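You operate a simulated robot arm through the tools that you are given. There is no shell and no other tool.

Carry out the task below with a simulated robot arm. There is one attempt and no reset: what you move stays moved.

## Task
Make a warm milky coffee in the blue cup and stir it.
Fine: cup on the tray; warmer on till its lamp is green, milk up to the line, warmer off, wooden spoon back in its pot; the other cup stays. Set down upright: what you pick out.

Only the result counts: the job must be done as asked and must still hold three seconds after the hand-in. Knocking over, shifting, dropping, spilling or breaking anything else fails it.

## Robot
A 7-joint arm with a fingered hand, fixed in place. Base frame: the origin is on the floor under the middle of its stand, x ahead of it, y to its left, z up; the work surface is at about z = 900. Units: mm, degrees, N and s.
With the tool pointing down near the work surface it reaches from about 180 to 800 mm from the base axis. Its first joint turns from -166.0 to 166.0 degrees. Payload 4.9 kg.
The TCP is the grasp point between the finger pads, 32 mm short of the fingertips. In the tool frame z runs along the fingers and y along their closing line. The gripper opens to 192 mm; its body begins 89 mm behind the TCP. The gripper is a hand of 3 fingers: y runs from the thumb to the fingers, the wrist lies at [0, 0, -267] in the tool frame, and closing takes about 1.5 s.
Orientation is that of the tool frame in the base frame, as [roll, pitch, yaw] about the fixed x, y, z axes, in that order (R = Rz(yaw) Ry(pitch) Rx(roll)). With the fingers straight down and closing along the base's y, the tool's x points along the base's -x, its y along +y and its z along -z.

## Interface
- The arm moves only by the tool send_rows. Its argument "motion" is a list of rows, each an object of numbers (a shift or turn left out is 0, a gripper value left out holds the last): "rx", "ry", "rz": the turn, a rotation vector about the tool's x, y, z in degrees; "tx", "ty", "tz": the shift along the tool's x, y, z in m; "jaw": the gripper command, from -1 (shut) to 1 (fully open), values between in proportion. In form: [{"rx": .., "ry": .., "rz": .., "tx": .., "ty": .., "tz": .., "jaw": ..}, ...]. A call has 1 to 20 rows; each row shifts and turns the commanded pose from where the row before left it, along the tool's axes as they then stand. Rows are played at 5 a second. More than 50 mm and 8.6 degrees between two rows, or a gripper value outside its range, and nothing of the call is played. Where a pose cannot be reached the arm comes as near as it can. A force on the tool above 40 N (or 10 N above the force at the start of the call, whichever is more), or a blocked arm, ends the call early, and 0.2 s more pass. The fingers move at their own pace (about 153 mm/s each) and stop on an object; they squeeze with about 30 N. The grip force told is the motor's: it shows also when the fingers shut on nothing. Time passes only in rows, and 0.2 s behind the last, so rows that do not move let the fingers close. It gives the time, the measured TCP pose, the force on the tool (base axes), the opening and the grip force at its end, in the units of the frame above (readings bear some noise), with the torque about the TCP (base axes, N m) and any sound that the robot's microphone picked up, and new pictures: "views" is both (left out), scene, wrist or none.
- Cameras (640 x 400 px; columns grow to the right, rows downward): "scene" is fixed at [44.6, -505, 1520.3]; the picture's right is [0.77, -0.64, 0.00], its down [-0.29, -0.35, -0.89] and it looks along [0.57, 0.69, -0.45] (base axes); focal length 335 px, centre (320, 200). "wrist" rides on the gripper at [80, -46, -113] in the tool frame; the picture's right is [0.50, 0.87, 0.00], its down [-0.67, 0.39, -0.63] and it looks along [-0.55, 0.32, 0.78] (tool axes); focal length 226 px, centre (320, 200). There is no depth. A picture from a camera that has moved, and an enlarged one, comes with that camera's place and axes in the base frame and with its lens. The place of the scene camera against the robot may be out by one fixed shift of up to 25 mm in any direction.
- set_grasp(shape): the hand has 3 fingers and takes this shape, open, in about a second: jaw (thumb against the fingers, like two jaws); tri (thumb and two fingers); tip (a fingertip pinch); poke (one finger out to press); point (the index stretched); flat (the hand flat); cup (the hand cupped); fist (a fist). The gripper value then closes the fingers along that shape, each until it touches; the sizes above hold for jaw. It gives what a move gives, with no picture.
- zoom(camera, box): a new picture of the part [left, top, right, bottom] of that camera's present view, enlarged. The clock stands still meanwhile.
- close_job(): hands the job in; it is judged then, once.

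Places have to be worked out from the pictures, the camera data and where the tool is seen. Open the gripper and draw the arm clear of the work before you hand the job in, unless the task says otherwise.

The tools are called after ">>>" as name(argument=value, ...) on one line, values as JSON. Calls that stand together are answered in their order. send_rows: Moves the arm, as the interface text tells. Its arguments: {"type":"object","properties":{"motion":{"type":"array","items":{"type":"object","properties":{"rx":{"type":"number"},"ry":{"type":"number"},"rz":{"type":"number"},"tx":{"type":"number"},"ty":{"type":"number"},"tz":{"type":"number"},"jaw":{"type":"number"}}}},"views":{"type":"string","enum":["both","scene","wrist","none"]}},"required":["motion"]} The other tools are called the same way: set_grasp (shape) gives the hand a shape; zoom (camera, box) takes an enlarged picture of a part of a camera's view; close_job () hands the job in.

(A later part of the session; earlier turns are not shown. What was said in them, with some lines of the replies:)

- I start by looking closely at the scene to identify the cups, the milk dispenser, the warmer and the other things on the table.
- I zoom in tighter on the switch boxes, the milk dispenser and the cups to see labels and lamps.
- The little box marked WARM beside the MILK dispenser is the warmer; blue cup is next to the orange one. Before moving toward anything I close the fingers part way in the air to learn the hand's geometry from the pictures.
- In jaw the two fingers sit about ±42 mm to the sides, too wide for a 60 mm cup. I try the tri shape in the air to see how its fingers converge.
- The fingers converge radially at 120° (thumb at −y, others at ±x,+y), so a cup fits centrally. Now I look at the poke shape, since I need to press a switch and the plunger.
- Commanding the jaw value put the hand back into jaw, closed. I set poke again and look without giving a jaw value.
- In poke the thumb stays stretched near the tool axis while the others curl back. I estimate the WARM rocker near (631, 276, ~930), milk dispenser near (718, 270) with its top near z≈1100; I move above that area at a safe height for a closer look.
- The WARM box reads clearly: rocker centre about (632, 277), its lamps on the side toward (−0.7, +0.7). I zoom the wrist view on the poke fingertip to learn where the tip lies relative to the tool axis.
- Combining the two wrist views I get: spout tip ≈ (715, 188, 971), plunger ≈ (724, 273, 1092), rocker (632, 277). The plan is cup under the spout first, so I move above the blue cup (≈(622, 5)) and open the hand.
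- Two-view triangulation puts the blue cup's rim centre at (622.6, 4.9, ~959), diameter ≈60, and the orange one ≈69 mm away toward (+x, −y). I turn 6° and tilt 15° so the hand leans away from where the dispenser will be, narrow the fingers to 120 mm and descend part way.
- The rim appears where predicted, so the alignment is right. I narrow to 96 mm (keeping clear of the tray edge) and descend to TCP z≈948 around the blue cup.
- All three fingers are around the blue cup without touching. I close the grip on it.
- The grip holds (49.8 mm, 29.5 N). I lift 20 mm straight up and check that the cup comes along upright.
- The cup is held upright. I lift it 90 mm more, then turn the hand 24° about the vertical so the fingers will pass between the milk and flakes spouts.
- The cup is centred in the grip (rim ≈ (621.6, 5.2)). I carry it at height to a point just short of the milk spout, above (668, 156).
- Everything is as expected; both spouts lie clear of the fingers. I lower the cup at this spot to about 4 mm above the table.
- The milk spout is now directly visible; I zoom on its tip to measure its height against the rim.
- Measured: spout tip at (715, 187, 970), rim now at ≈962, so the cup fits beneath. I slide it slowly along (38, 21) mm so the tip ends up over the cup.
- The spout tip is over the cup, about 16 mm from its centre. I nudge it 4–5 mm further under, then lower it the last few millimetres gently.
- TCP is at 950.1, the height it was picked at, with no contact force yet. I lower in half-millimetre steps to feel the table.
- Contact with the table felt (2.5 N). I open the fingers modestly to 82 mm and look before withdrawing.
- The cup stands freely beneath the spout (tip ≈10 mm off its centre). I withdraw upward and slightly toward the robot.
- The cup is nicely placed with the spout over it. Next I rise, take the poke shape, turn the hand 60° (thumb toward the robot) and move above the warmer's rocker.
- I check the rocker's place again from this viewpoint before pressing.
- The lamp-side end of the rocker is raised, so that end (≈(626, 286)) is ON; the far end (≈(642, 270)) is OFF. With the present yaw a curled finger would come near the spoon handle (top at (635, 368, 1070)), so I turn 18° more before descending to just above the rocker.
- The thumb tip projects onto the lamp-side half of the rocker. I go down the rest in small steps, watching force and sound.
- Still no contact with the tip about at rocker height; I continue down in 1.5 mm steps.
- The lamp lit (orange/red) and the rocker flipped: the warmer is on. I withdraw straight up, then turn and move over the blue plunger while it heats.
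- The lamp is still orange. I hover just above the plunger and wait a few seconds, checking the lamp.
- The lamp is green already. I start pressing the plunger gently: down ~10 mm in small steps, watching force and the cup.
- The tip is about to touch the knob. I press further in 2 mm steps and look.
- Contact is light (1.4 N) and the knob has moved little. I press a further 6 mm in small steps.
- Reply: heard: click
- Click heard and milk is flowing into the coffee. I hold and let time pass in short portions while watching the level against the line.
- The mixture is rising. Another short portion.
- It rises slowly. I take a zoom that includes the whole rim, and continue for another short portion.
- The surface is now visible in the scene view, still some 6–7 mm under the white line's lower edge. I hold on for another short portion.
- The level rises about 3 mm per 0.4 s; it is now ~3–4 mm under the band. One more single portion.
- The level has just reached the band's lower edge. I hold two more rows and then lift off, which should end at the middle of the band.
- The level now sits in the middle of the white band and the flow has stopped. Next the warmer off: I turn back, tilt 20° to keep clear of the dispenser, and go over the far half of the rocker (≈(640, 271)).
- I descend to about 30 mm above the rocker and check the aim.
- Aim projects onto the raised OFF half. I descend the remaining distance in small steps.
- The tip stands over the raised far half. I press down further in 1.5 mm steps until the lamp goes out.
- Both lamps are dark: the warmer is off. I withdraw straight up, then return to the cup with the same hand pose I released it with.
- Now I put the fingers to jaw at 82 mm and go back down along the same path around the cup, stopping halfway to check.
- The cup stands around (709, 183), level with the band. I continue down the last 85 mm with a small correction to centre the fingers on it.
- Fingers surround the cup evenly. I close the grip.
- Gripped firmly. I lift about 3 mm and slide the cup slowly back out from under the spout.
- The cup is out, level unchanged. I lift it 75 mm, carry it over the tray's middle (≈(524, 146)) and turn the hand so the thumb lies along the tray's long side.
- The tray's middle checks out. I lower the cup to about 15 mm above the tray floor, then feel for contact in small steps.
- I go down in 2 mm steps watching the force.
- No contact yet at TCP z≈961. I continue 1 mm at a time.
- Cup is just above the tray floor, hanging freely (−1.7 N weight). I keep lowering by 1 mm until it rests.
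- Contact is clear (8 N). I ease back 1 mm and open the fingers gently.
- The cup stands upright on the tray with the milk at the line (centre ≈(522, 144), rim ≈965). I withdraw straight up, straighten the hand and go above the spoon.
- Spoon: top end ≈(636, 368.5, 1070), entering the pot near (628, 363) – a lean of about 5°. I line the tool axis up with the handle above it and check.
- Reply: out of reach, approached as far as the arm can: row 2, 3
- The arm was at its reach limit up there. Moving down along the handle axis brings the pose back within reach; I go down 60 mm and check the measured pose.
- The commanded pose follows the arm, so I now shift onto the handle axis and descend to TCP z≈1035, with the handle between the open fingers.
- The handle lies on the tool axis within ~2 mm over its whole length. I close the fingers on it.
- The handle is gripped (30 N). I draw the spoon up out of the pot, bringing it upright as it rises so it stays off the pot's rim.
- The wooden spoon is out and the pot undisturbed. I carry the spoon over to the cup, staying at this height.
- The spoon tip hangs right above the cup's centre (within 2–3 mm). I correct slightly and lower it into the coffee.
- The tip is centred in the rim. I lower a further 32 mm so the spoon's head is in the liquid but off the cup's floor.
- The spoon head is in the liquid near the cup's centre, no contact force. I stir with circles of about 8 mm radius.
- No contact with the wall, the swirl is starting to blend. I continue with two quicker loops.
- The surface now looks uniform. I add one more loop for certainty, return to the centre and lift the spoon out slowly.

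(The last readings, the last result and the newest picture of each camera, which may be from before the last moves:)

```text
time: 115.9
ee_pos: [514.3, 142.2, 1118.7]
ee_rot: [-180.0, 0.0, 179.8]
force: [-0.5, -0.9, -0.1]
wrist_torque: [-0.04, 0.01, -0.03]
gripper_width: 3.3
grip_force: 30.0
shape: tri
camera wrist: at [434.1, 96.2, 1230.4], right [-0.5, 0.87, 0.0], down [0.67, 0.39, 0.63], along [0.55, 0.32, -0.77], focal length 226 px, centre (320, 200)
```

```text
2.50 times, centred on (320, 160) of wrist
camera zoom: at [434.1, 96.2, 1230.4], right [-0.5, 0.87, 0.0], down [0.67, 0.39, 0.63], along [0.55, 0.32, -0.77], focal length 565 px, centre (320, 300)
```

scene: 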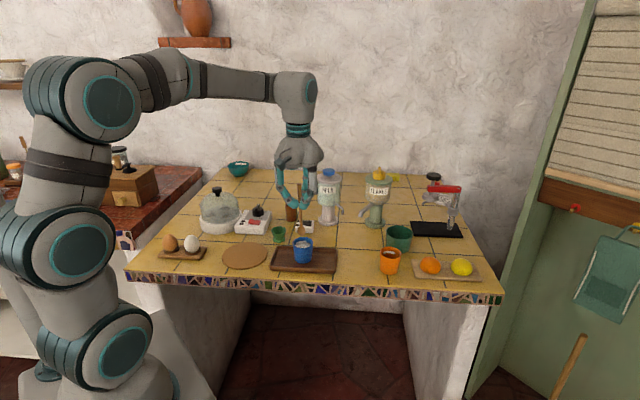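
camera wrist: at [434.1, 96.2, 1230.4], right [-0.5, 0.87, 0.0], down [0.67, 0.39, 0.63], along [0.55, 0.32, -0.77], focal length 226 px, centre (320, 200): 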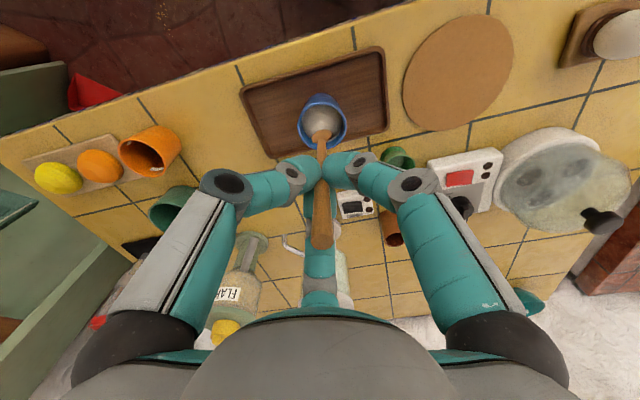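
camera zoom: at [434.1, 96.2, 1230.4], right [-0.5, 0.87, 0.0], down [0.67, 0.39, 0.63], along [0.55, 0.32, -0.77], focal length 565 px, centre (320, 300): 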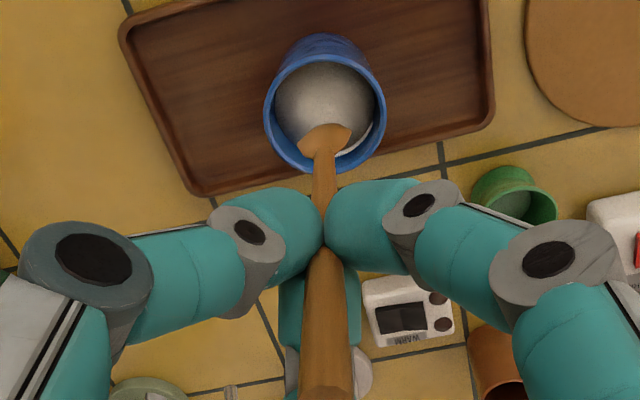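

The coffee is evenly mixed and the level still at the line. I let the spoon hang a second, then carry it back above its pot, allowing for the tip lying about (4.6, 4.7) mm off the tool axis.

>>> send_rows(motion=[{"tz": 0}, {"tz": 0}, {"tz": 0}, {"tz": 0}, {"tx": -0.01246, "ty": 0.02434}, {"tx": -0.01246, "ty": 0.02434}, {"tx": -0.01246, "ty": 0.02434}, {"tx": -0.01246, "ty": 0.02434}, {"tx": -0.01246, "ty": 0.02434}, {"tx": -0.01246, "ty": 0.02434}, {"tx": -0.01246, "ty": 0.02434}, {"tx": -0.01246, "ty": 0.02434}, {"tx": -0.01246, "ty": 0.02434}, {"tz": 0}])

>>> zoom(camera="wrist", box=[260, 70, 380, 190])

>>> zoom(camera="scene", box=[260, 140, 330, 230])

```text
time: 118.9
ee_pos: [627.7, 362.0, 1119.1]
ee_rot: [179.9, 0.0, 179.9]
force: [-0.3, 0.5, 0.7]
wrist_torque: [-0.01, 0.01, 0.01]
gripper_width: 3.0
grip_force: 29.4
shape: tri
camera wrist: at [547.1, 315.4, 1231.1], right [-0.5, 0.87, 0.0], down [0.67, 0.39, 0.63], along [0.55, 0.32, -0.78], focal length 226 px, centre (320, 200)
```

scene: 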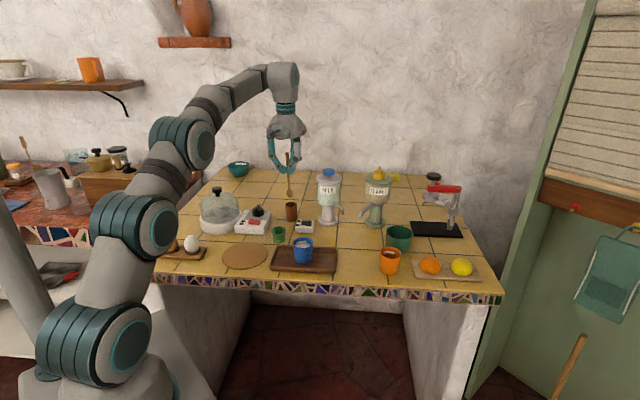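
wrist: 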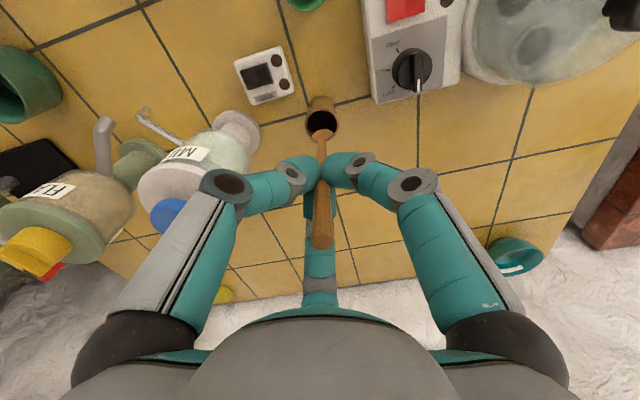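

```text
3.33 times, centred on (320, 130) of wrist
camera zoom: at [547.1, 315.4, 1231.1], right [-0.5, 0.87, 0.0], down [0.67, 0.39, 0.63], along [0.55, 0.32, -0.78], focal length 754 px, centre (320, 433)
```

zoom: 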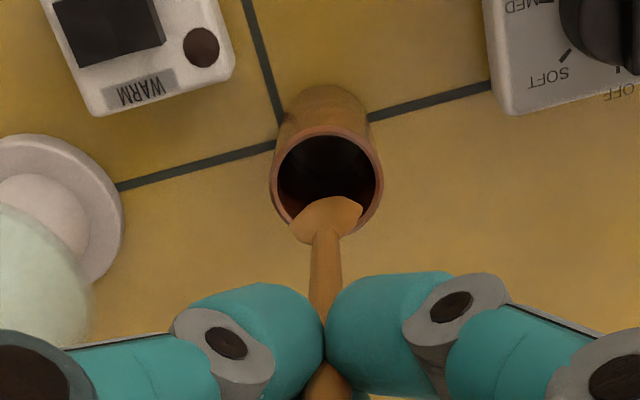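

```text
4.44 times, centred on (295, 185) of scene
camera zoom: at [44.6, -505.0, 1520.3], right [0.77, -0.64, 0.0], down [-0.29, -0.35, -0.89], along [0.57, 0.69, -0.45], focal length 1490 px, centre (431, 267)
```

zoom: 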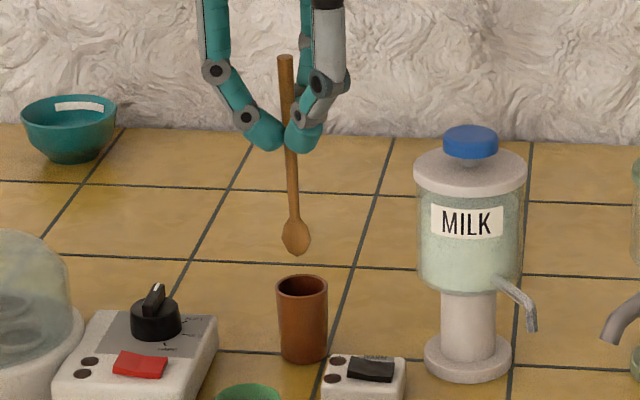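

The tip is about 3 mm short of the pot's centre. I shift (2.5, 0.8) mm, lower until the tip is just at the mouth and look again.

>>> send_rows(motion=[{"tx": -0.0025, "ty": 0.0008}, {"tz": 0.006}, {"tz": 0.006}, {"tz": 0}], views="none")

>>> zoom(camera="wrist", box=[280, 80, 360, 160])

>>> zoom(camera="scene", box=[270, 170, 320, 230])

```text
time: 119.9
ee_pos: [629.6, 361.6, 1106.0]
ee_rot: [-180.0, 0.0, 179.9]
force: [-0.4, -0.5, -0.6]
wrist_torque: [-0.01, 0.01, 0.0]
gripper_width: 3.3
grip_force: 29.8
shape: tri
```

```text
5.00 times, centred on (320, 120) of wrist
camera zoom: at [550.0, 315.5, 1218.8], right [-0.5, 0.87, 0.0], down [0.67, 0.39, 0.63], along [0.55, 0.32, -0.77], focal length 1130 px, centre (320, 600)
```

zoom: 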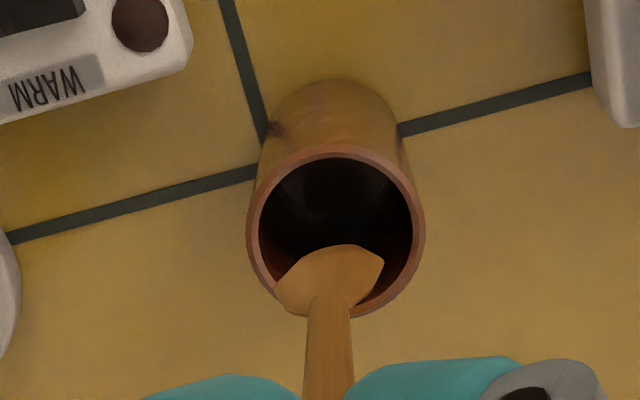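

```text
6.67 times, centred on (295, 200) of scene
camera zoom: at [44.6, -505.0, 1520.3], right [0.77, -0.64, 0.0], down [-0.29, -0.35, -0.89], along [0.57, 0.69, -0.45], focal length 2235 px, centre (487, 200)
```

zoom: 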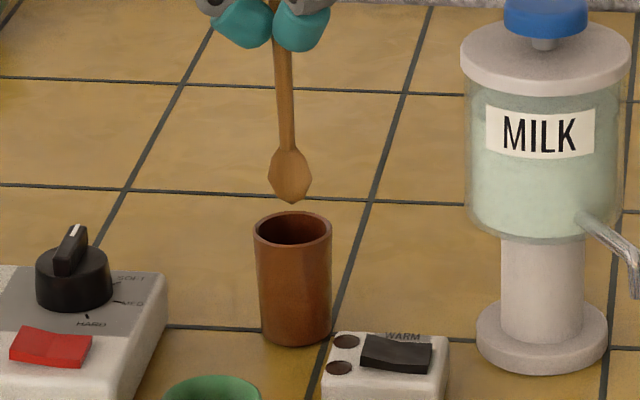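

Spoon tip and pot mouth are aligned within about 2 mm in both views. I lower it in 8 mm steps into the pot, watching force.

>>> send_rows(motion=[{"tz": 0.007}, {"tz": 0.007}, {"tz": 0.007}, {"tz": 0}], views="none")

>>> zoom(camera="wrist", box=[280, 80, 360, 160])

>>> zoom(camera="scene", box=[270, 170, 320, 230])

```text
time: 120.9
ee_pos: [629.8, 362.3, 1085.8]
ee_rot: [-179.9, 0.0, 179.8]
force: [0.2, -0.5, -0.4]
wrist_torque: [0.01, 0.0, 0.0]
gripper_width: 2.9
grip_force: 29.9
shape: tri
```

```text
5.00 times, centred on (320, 120) of wrist
camera zoom: at [549.7, 315.4, 1197.4], right [-0.5, 0.87, 0.0], down [0.67, 0.39, 0.63], along [0.55, 0.32, -0.78], focal length 1130 px, centre (320, 600)
```

zoom: 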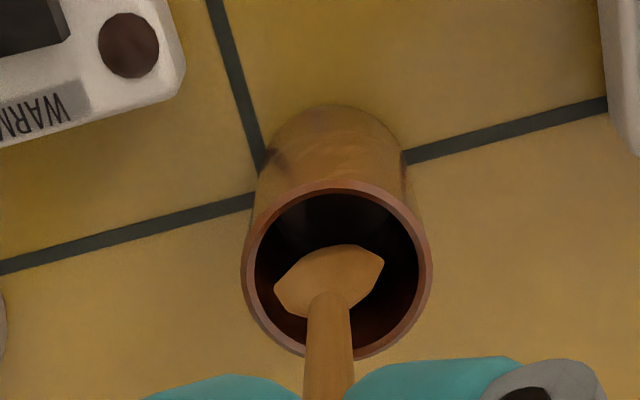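

```text
6.67 times, centred on (295, 200) of scene
camera zoom: at [44.6, -505.0, 1520.3], right [0.77, -0.64, 0.0], down [-0.29, -0.35, -0.89], along [0.57, 0.69, -0.45], focal length 2235 px, centre (487, 200)
```

zoom: 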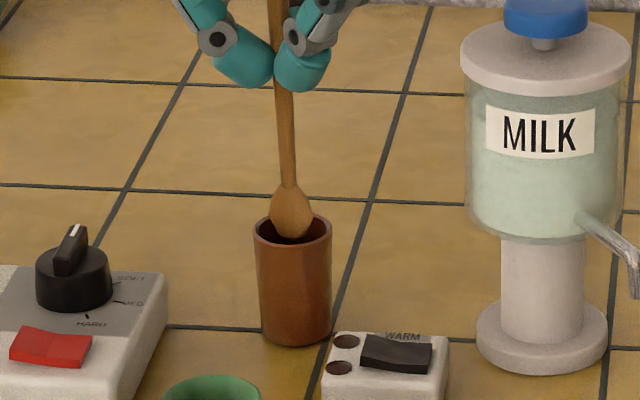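

The head has entered the pot cleanly. I lower further 40 mm, watching for contact.

>>> send_rows(motion=[{"tz": 0.008}, {"tz": 0.008}, {"tz": 0.008}, {"tz": 0.008}, {"tz": 0.006}, {"tz": 0}], views="none")

>>> zoom(camera="wrist", box=[280, 80, 360, 160])

>>> zoom(camera="scene", box=[270, 160, 320, 230])

```text
time: 122.3
ee_pos: [629.3, 361.8, 1047.4]
ee_rot: [179.9, 0.0, 179.9]
force: [0.5, -0.3, 0.0]
wrist_torque: [0.0, -0.02, 0.04]
gripper_width: 3.3
grip_force: 29.8
shape: tri
```

```text
5.00 times, centred on (320, 120) of wrist
camera zoom: at [549.7, 315.5, 1159.3], right [-0.5, 0.87, 0.0], down [0.67, 0.39, 0.63], along [0.55, 0.32, -0.77], focal length 1130 px, centre (320, 600)
```

zoom: 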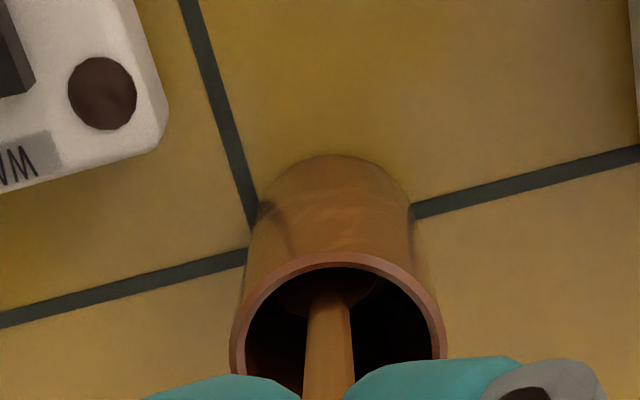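

```text
5.71 times, centred on (295, 195) of scene
camera zoom: at [44.6, -505.0, 1520.3], right [0.77, -0.64, 0.0], down [-0.29, -0.35, -0.89], along [0.57, 0.69, -0.45], focal length 1916 px, centre (463, 229)
```

zoom: 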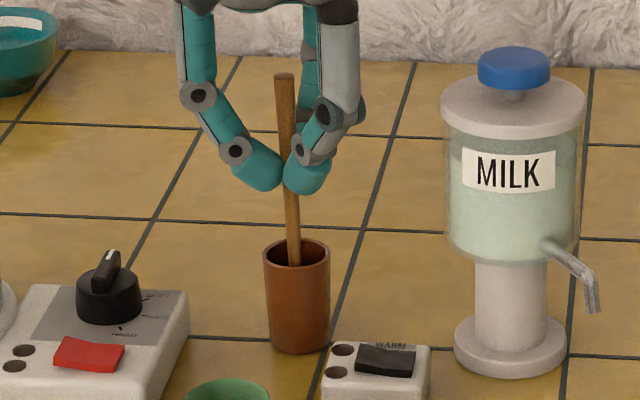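

Still free, 12 mm above the original gripping height. I lower in 2 mm steps to feel the pot's floor.

>>> send_rows(motion=[{"tz": 0.002}, {"tz": 0.002}, {"tz": 0.002}, {"tz": 0.002}, {"tz": 0}], views="none")

>>> send_rows(motion=[{"tz": 0.001}, {"tz": 0.001}, {"tz": 0}], views="none")

```text
time: 123.5
ee_pos: [629.4, 361.6, 1039.8]
ee_rot: [180.0, 0.0, 179.8]
force: [0.3, -0.4, -1.0]
wrist_torque: [-0.01, 0.0, -0.04]
gripper_width: 3.2
grip_force: 29.8
shape: tri
```

```text
time: 124.3
ee_pos: [628.0, 361.4, 1037.4]
ee_rot: [-180.0, 0.0, 180.0]
force: [0.3, -0.4, 0.7]
wrist_torque: [0.02, 0.0, -0.02]
gripper_width: 3.4
grip_force: 30.1
shape: tri
```

>>> send_rows(motion=[{"tz": 0.001}, {"tz": 0.001}, {"tz": 0}], views="none")

>>> zoom(camera="scene", box=[270, 160, 320, 230])

```text
time: 125.1
ee_pos: [629.2, 360.9, 1036.2]
ee_rot: [180.0, 0.0, 179.9]
force: [0.6, 0.2, -0.8]
wrist_torque: [-0.02, 0.0, 0.05]
gripper_width: 3.1
grip_force: 30.0
shape: tri
```

```text
5.71 times, centred on (295, 195) of scene
camera zoom: at [44.6, -505.0, 1520.3], right [0.77, -0.64, 0.0], down [-0.29, -0.35, -0.89], along [0.57, 0.69, -0.45], focal length 1916 px, centre (463, 229)
```

zoom: 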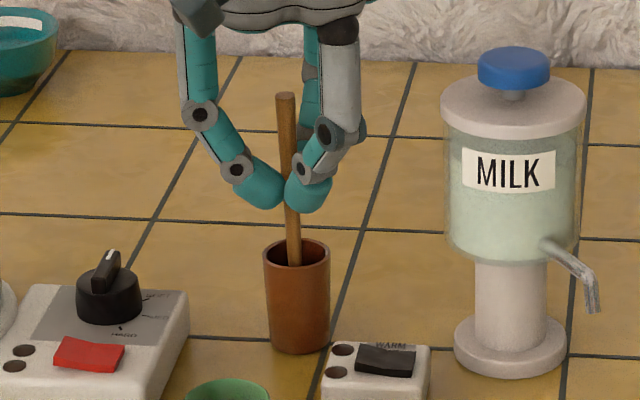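

Back at the original gripping height. Two more millimetres to feel the floor before releasing.

>>> send_rows(motion=[{"tz": 0.001}, {"tz": 0.001}, {"tz": 0}], views="none")

>>> send_rows(motion=[{"tz": 0.001}, {"tz": 0.001}, {"tz": 0}], views="none")

```text
time: 125.9
ee_pos: [630.2, 361.5, 1033.9]
ee_rot: [179.8, 0.1, 180.0]
force: [-0.6, -1.0, 3.9]
wrist_torque: [0.02, 0.02, -0.05]
gripper_width: 3.3
grip_force: 29.7
shape: tri
```

```text
time: 126.7
ee_pos: [628.2, 361.3, 1032.4]
ee_rot: [179.9, 0.2, 179.9]
force: [0.1, -0.6, 15.8]
wrist_torque: [-0.01, 0.0, 0.01]
gripper_width: 3.5
grip_force: 30.1
shape: tri
```

The spoon stands on the pot floor. I ease off 3 mm and open the fingers slowly.

>>> send_rows(motion=[{"tz": -0.0015}, {"tz": -0.001}, {"jaw": -0.85}, {"jaw": -0.7}, {"jaw": -0.5}, {"jaw": -0.3}, {"jaw": -0.1}, {"jaw": 0.05}, {"tz": 0}, {"tz": 0}])

>>> zoom(camera="scene", box=[260, 150, 330, 230])

>>> zoom(camera="wrist", box=[240, 100, 400, 260])

```text
time: 128.9
ee_pos: [629.9, 362.4, 1035.0]
ee_rot: [-180.0, 0.0, 179.9]
force: [-1.1, 0.0, -0.4]
wrist_torque: [0.04, 0.0, 0.01]
gripper_width: 96.4
grip_force: 0.1
shape: jaw
camera wrist: at [549.8, 315.4, 1146.0], right [-0.5, 0.87, 0.0], down [0.67, 0.39, 0.63], along [0.55, 0.32, -0.77], focal length 226 px, centre (320, 200)
```

scene: 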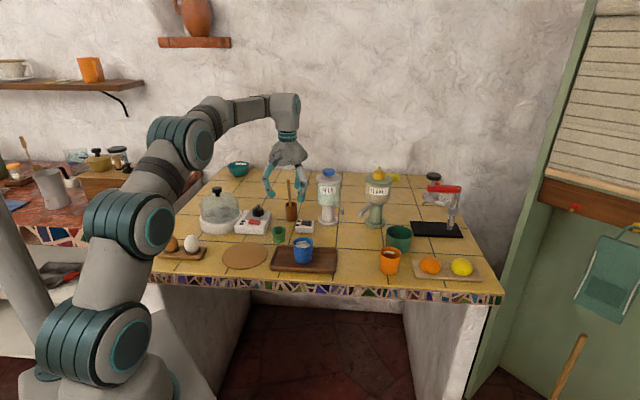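
wrist: 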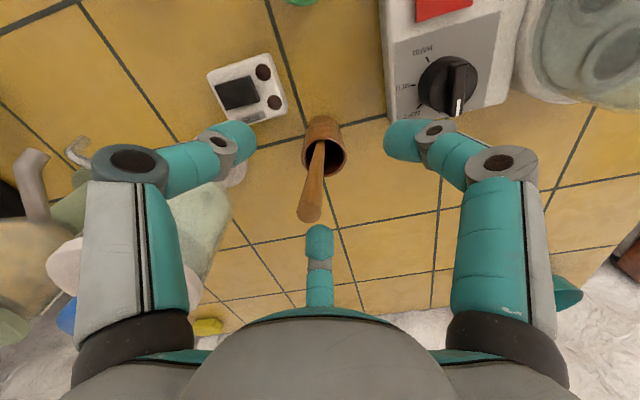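

```text
5.00 times, centred on (295, 190) of scene
camera zoom: at [44.6, -505.0, 1520.3], right [0.77, -0.64, 0.0], down [-0.29, -0.35, -0.89], along [0.57, 0.69, -0.45], focal length 1676 px, centre (445, 250)
```

zoom: 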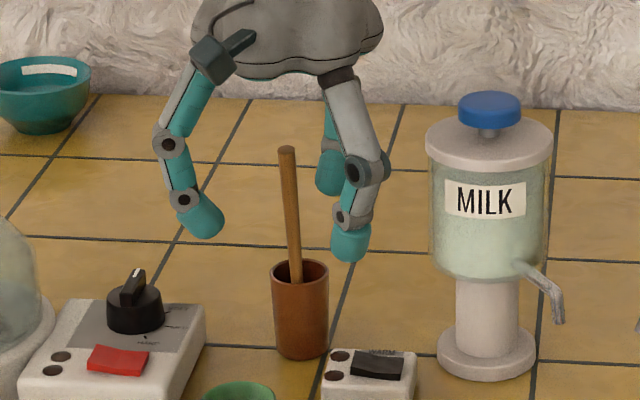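

```text
2.50 times, centred on (320, 180) of wrist
camera zoom: at [549.8, 315.4, 1146.0], right [-0.5, 0.87, 0.0], down [0.67, 0.39, 0.63], along [0.55, 0.32, -0.77], focal length 565 px, centre (320, 250)
```

zoom: 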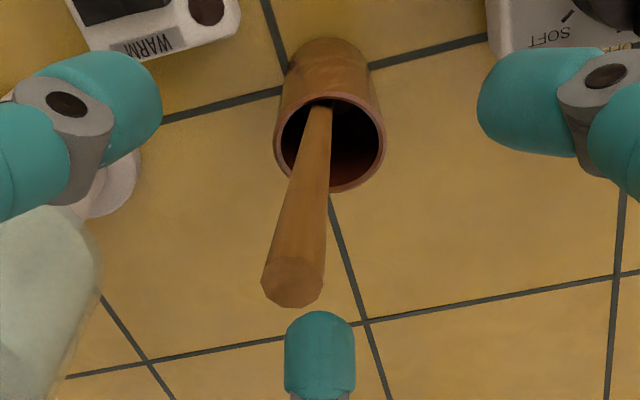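

The spoon stands in its pot and the fingers are clear of it. I rise vertically past its top and then draw back toward the start pose.

>>> send_rows(motion=[{"tz": -0.015}, {"tz": -0.015}, {"tz": -0.015}, {"tz": -0.015}, {"tz": -0.015}, {"tz": -0.015}, {"tz": 0}], views="scene")

>>> zoom(camera="scene", box=[240, 120, 350, 290])

```text
time: 130.5
ee_pos: [629.7, 361.6, 1123.3]
ee_rot: [-180.0, 0.0, -180.0]
force: [0.0, 0.1, 0.5]
wrist_torque: [0.0, 0.02, 0.03]
gripper_width: 96.2
grip_force: 0.1
shape: jaw
```

scene: 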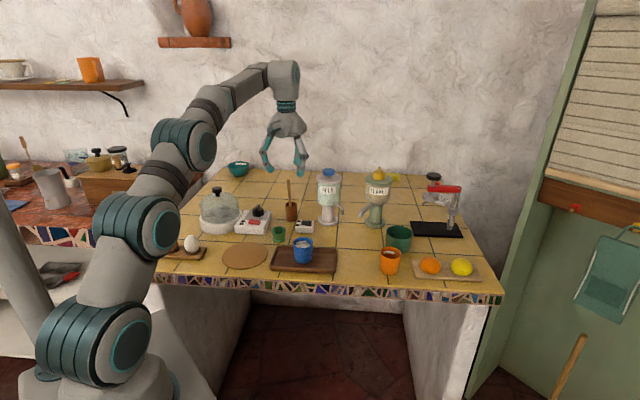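

```text
2.35 times, centred on (295, 205) of scene
camera zoom: at [44.6, -505.0, 1520.3], right [0.77, -0.64, 0.0], down [-0.29, -0.35, -0.89], along [0.57, 0.69, -0.45], focal length 789 px, centre (379, 188)
```

zoom: 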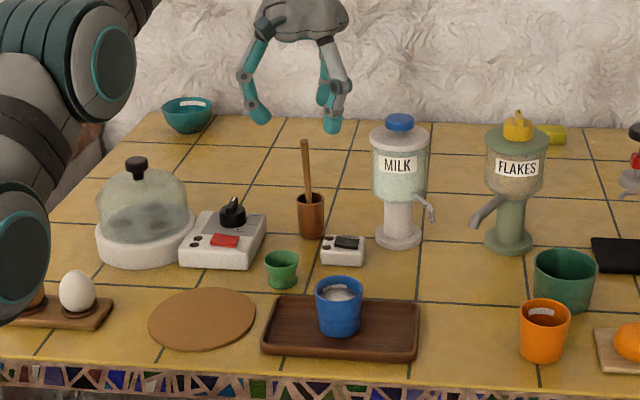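

All stands as it should. I draw the arm back to its start pose, clear of the work, opening the gripper.

>>> send_rows(motion=[{"tx": 0.0165, "ty": -0.0333, "tz": -0.012}, {"tx": 0.0165, "ty": -0.0333, "tz": -0.024}, {"tx": 0.0165, "ty": -0.0333, "tz": -0.024}, {"tx": 0.0165, "ty": -0.0333, "tz": -0.024}, {"tx": 0.0165, "ty": -0.0333, "tz": -0.024}, {"tx": 0.0165, "ty": -0.0333, "tz": -0.024}, {"tx": 0.0165, "ty": -0.0333, "tz": -0.024}, {"tx": 0.0165, "ty": -0.0333, "tz": -0.024}, {"tz": -0.017, "jaw": 1}, {"jaw": 1}, {"jaw": 1}])

>>> zoom(camera="scene", box=[140, 150, 340, 290])

>>> zoom(camera="scene", box=[300, 150, 500, 290])

>>> zoom(camera="scene", box=[285, 230, 325, 270])

>>> zoom(camera="wrist", box=[280, 60, 420, 220])

```text
time: 132.9
ee_pos: [496.9, 94.7, 1321.7]
ee_rot: [179.8, -0.1, -180.0]
force: [-0.1, -0.6, 0.3]
wrist_torque: [0.01, -0.02, 0.01]
gripper_width: 184.3
grip_force: 0.0
shape: jaw
camera wrist: at [417.4, 49.1, 1433.5], right [-0.5, 0.87, 0.0], down [0.67, 0.39, 0.63], along [0.55, 0.32, -0.77], focal length 226 px, centre (320, 200)
```

scene: 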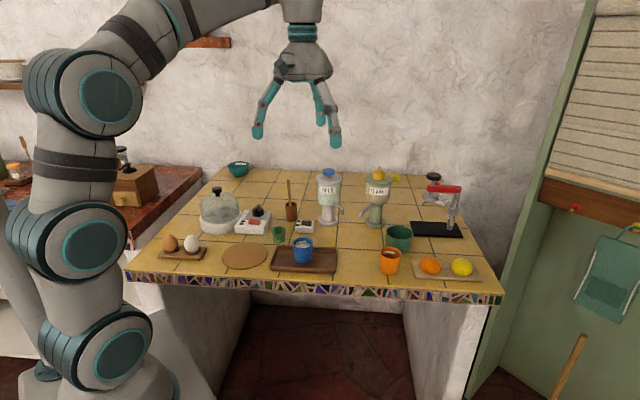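
wrist: 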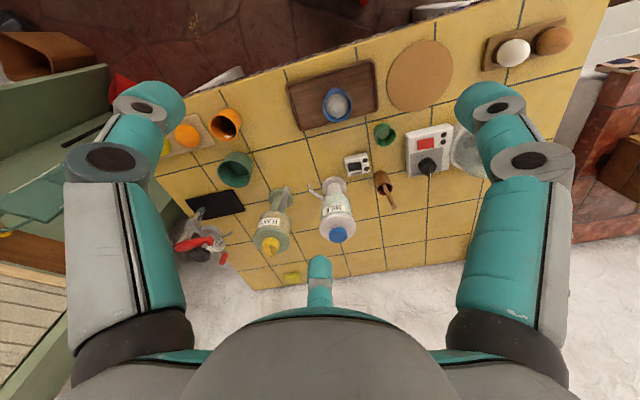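

```text
2.86 times, centred on (240, 220) of scene
camera zoom: at [44.6, -505.0, 1520.3], right [0.77, -0.64, 0.0], down [-0.29, -0.35, -0.89], along [0.57, 0.69, -0.45], focal length 958 px, centre (549, 143)
```

zoom: 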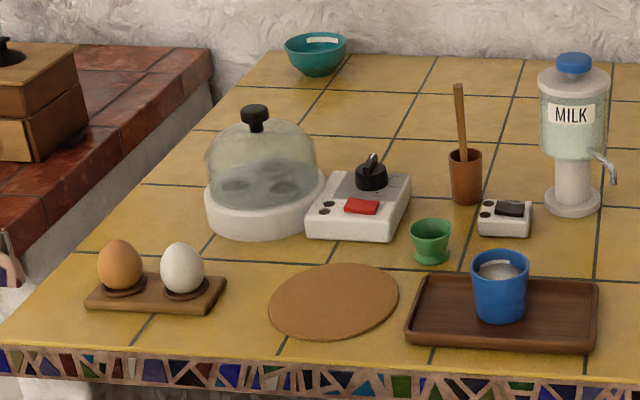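

```text
2.86 times, centred on (400, 220) of scene
camera zoom: at [44.6, -505.0, 1520.3], right [0.77, -0.64, 0.0], down [-0.29, -0.35, -0.89], along [0.57, 0.69, -0.45], focal length 958 px, centre (91, 143)
```

zoom: 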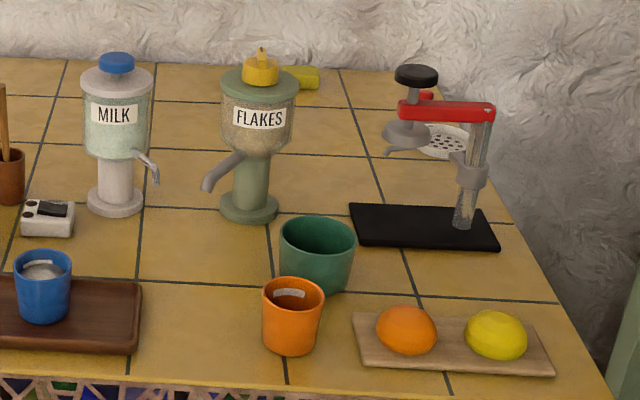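

```text
10.00 times, centred on (305, 250) of scene
camera zoom: at [44.6, -505.0, 1520.3], right [0.77, -0.64, 0.0], down [-0.29, -0.35, -0.89], along [0.57, 0.69, -0.45], focal length 3352 px, centre (470, -300)
```

zoom: 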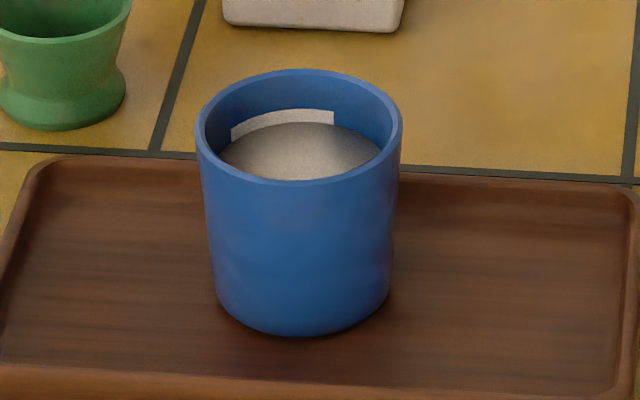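

```text
2.50 times, centred on (350, 140) of wrist
camera zoom: at [417.4, 49.1, 1433.5], right [-0.5, 0.87, 0.0], down [0.67, 0.39, 0.63], along [0.55, 0.32, -0.77], focal length 565 px, centre (245, 350)
```

zoom: 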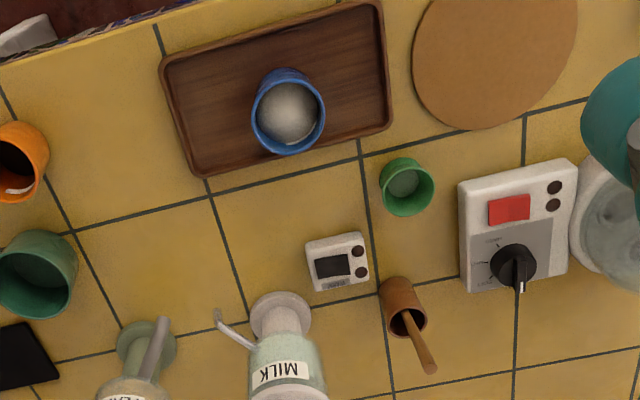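

Everything holds: the blue cup is upright on the tray, stirred, with milk at the line. The warmer is off with both lamps dark, the spoon is in its pot, and the orange cup hasn't moved. The arm is back and the gripper open, so I hand the job in.

>>> close_job()

```text
The job is handed in.
```

The warm milky coffee is made in the blue cup, stirred, and handed in. I have no verdict back from the judging yet.

In the last pictures before hand-in:
- **Cup:** it stands upright on the tray.
- **Milk:** I poured it only after the lamp turned green. The level sits in the middle of the white line.
- **Warmer:** it is switched off, with both lamps dark.
- **Stirring:** the coffee looks evenly mixed after about four rounds with the wooden spoon, which is back in its pot. It leans at a slightly different angle than at the start.
- **Everything else:** the orange cup has not moved, and I saw nothing else shifted or spilled.

The gripper is open and the arm is drawn back to about where it started.
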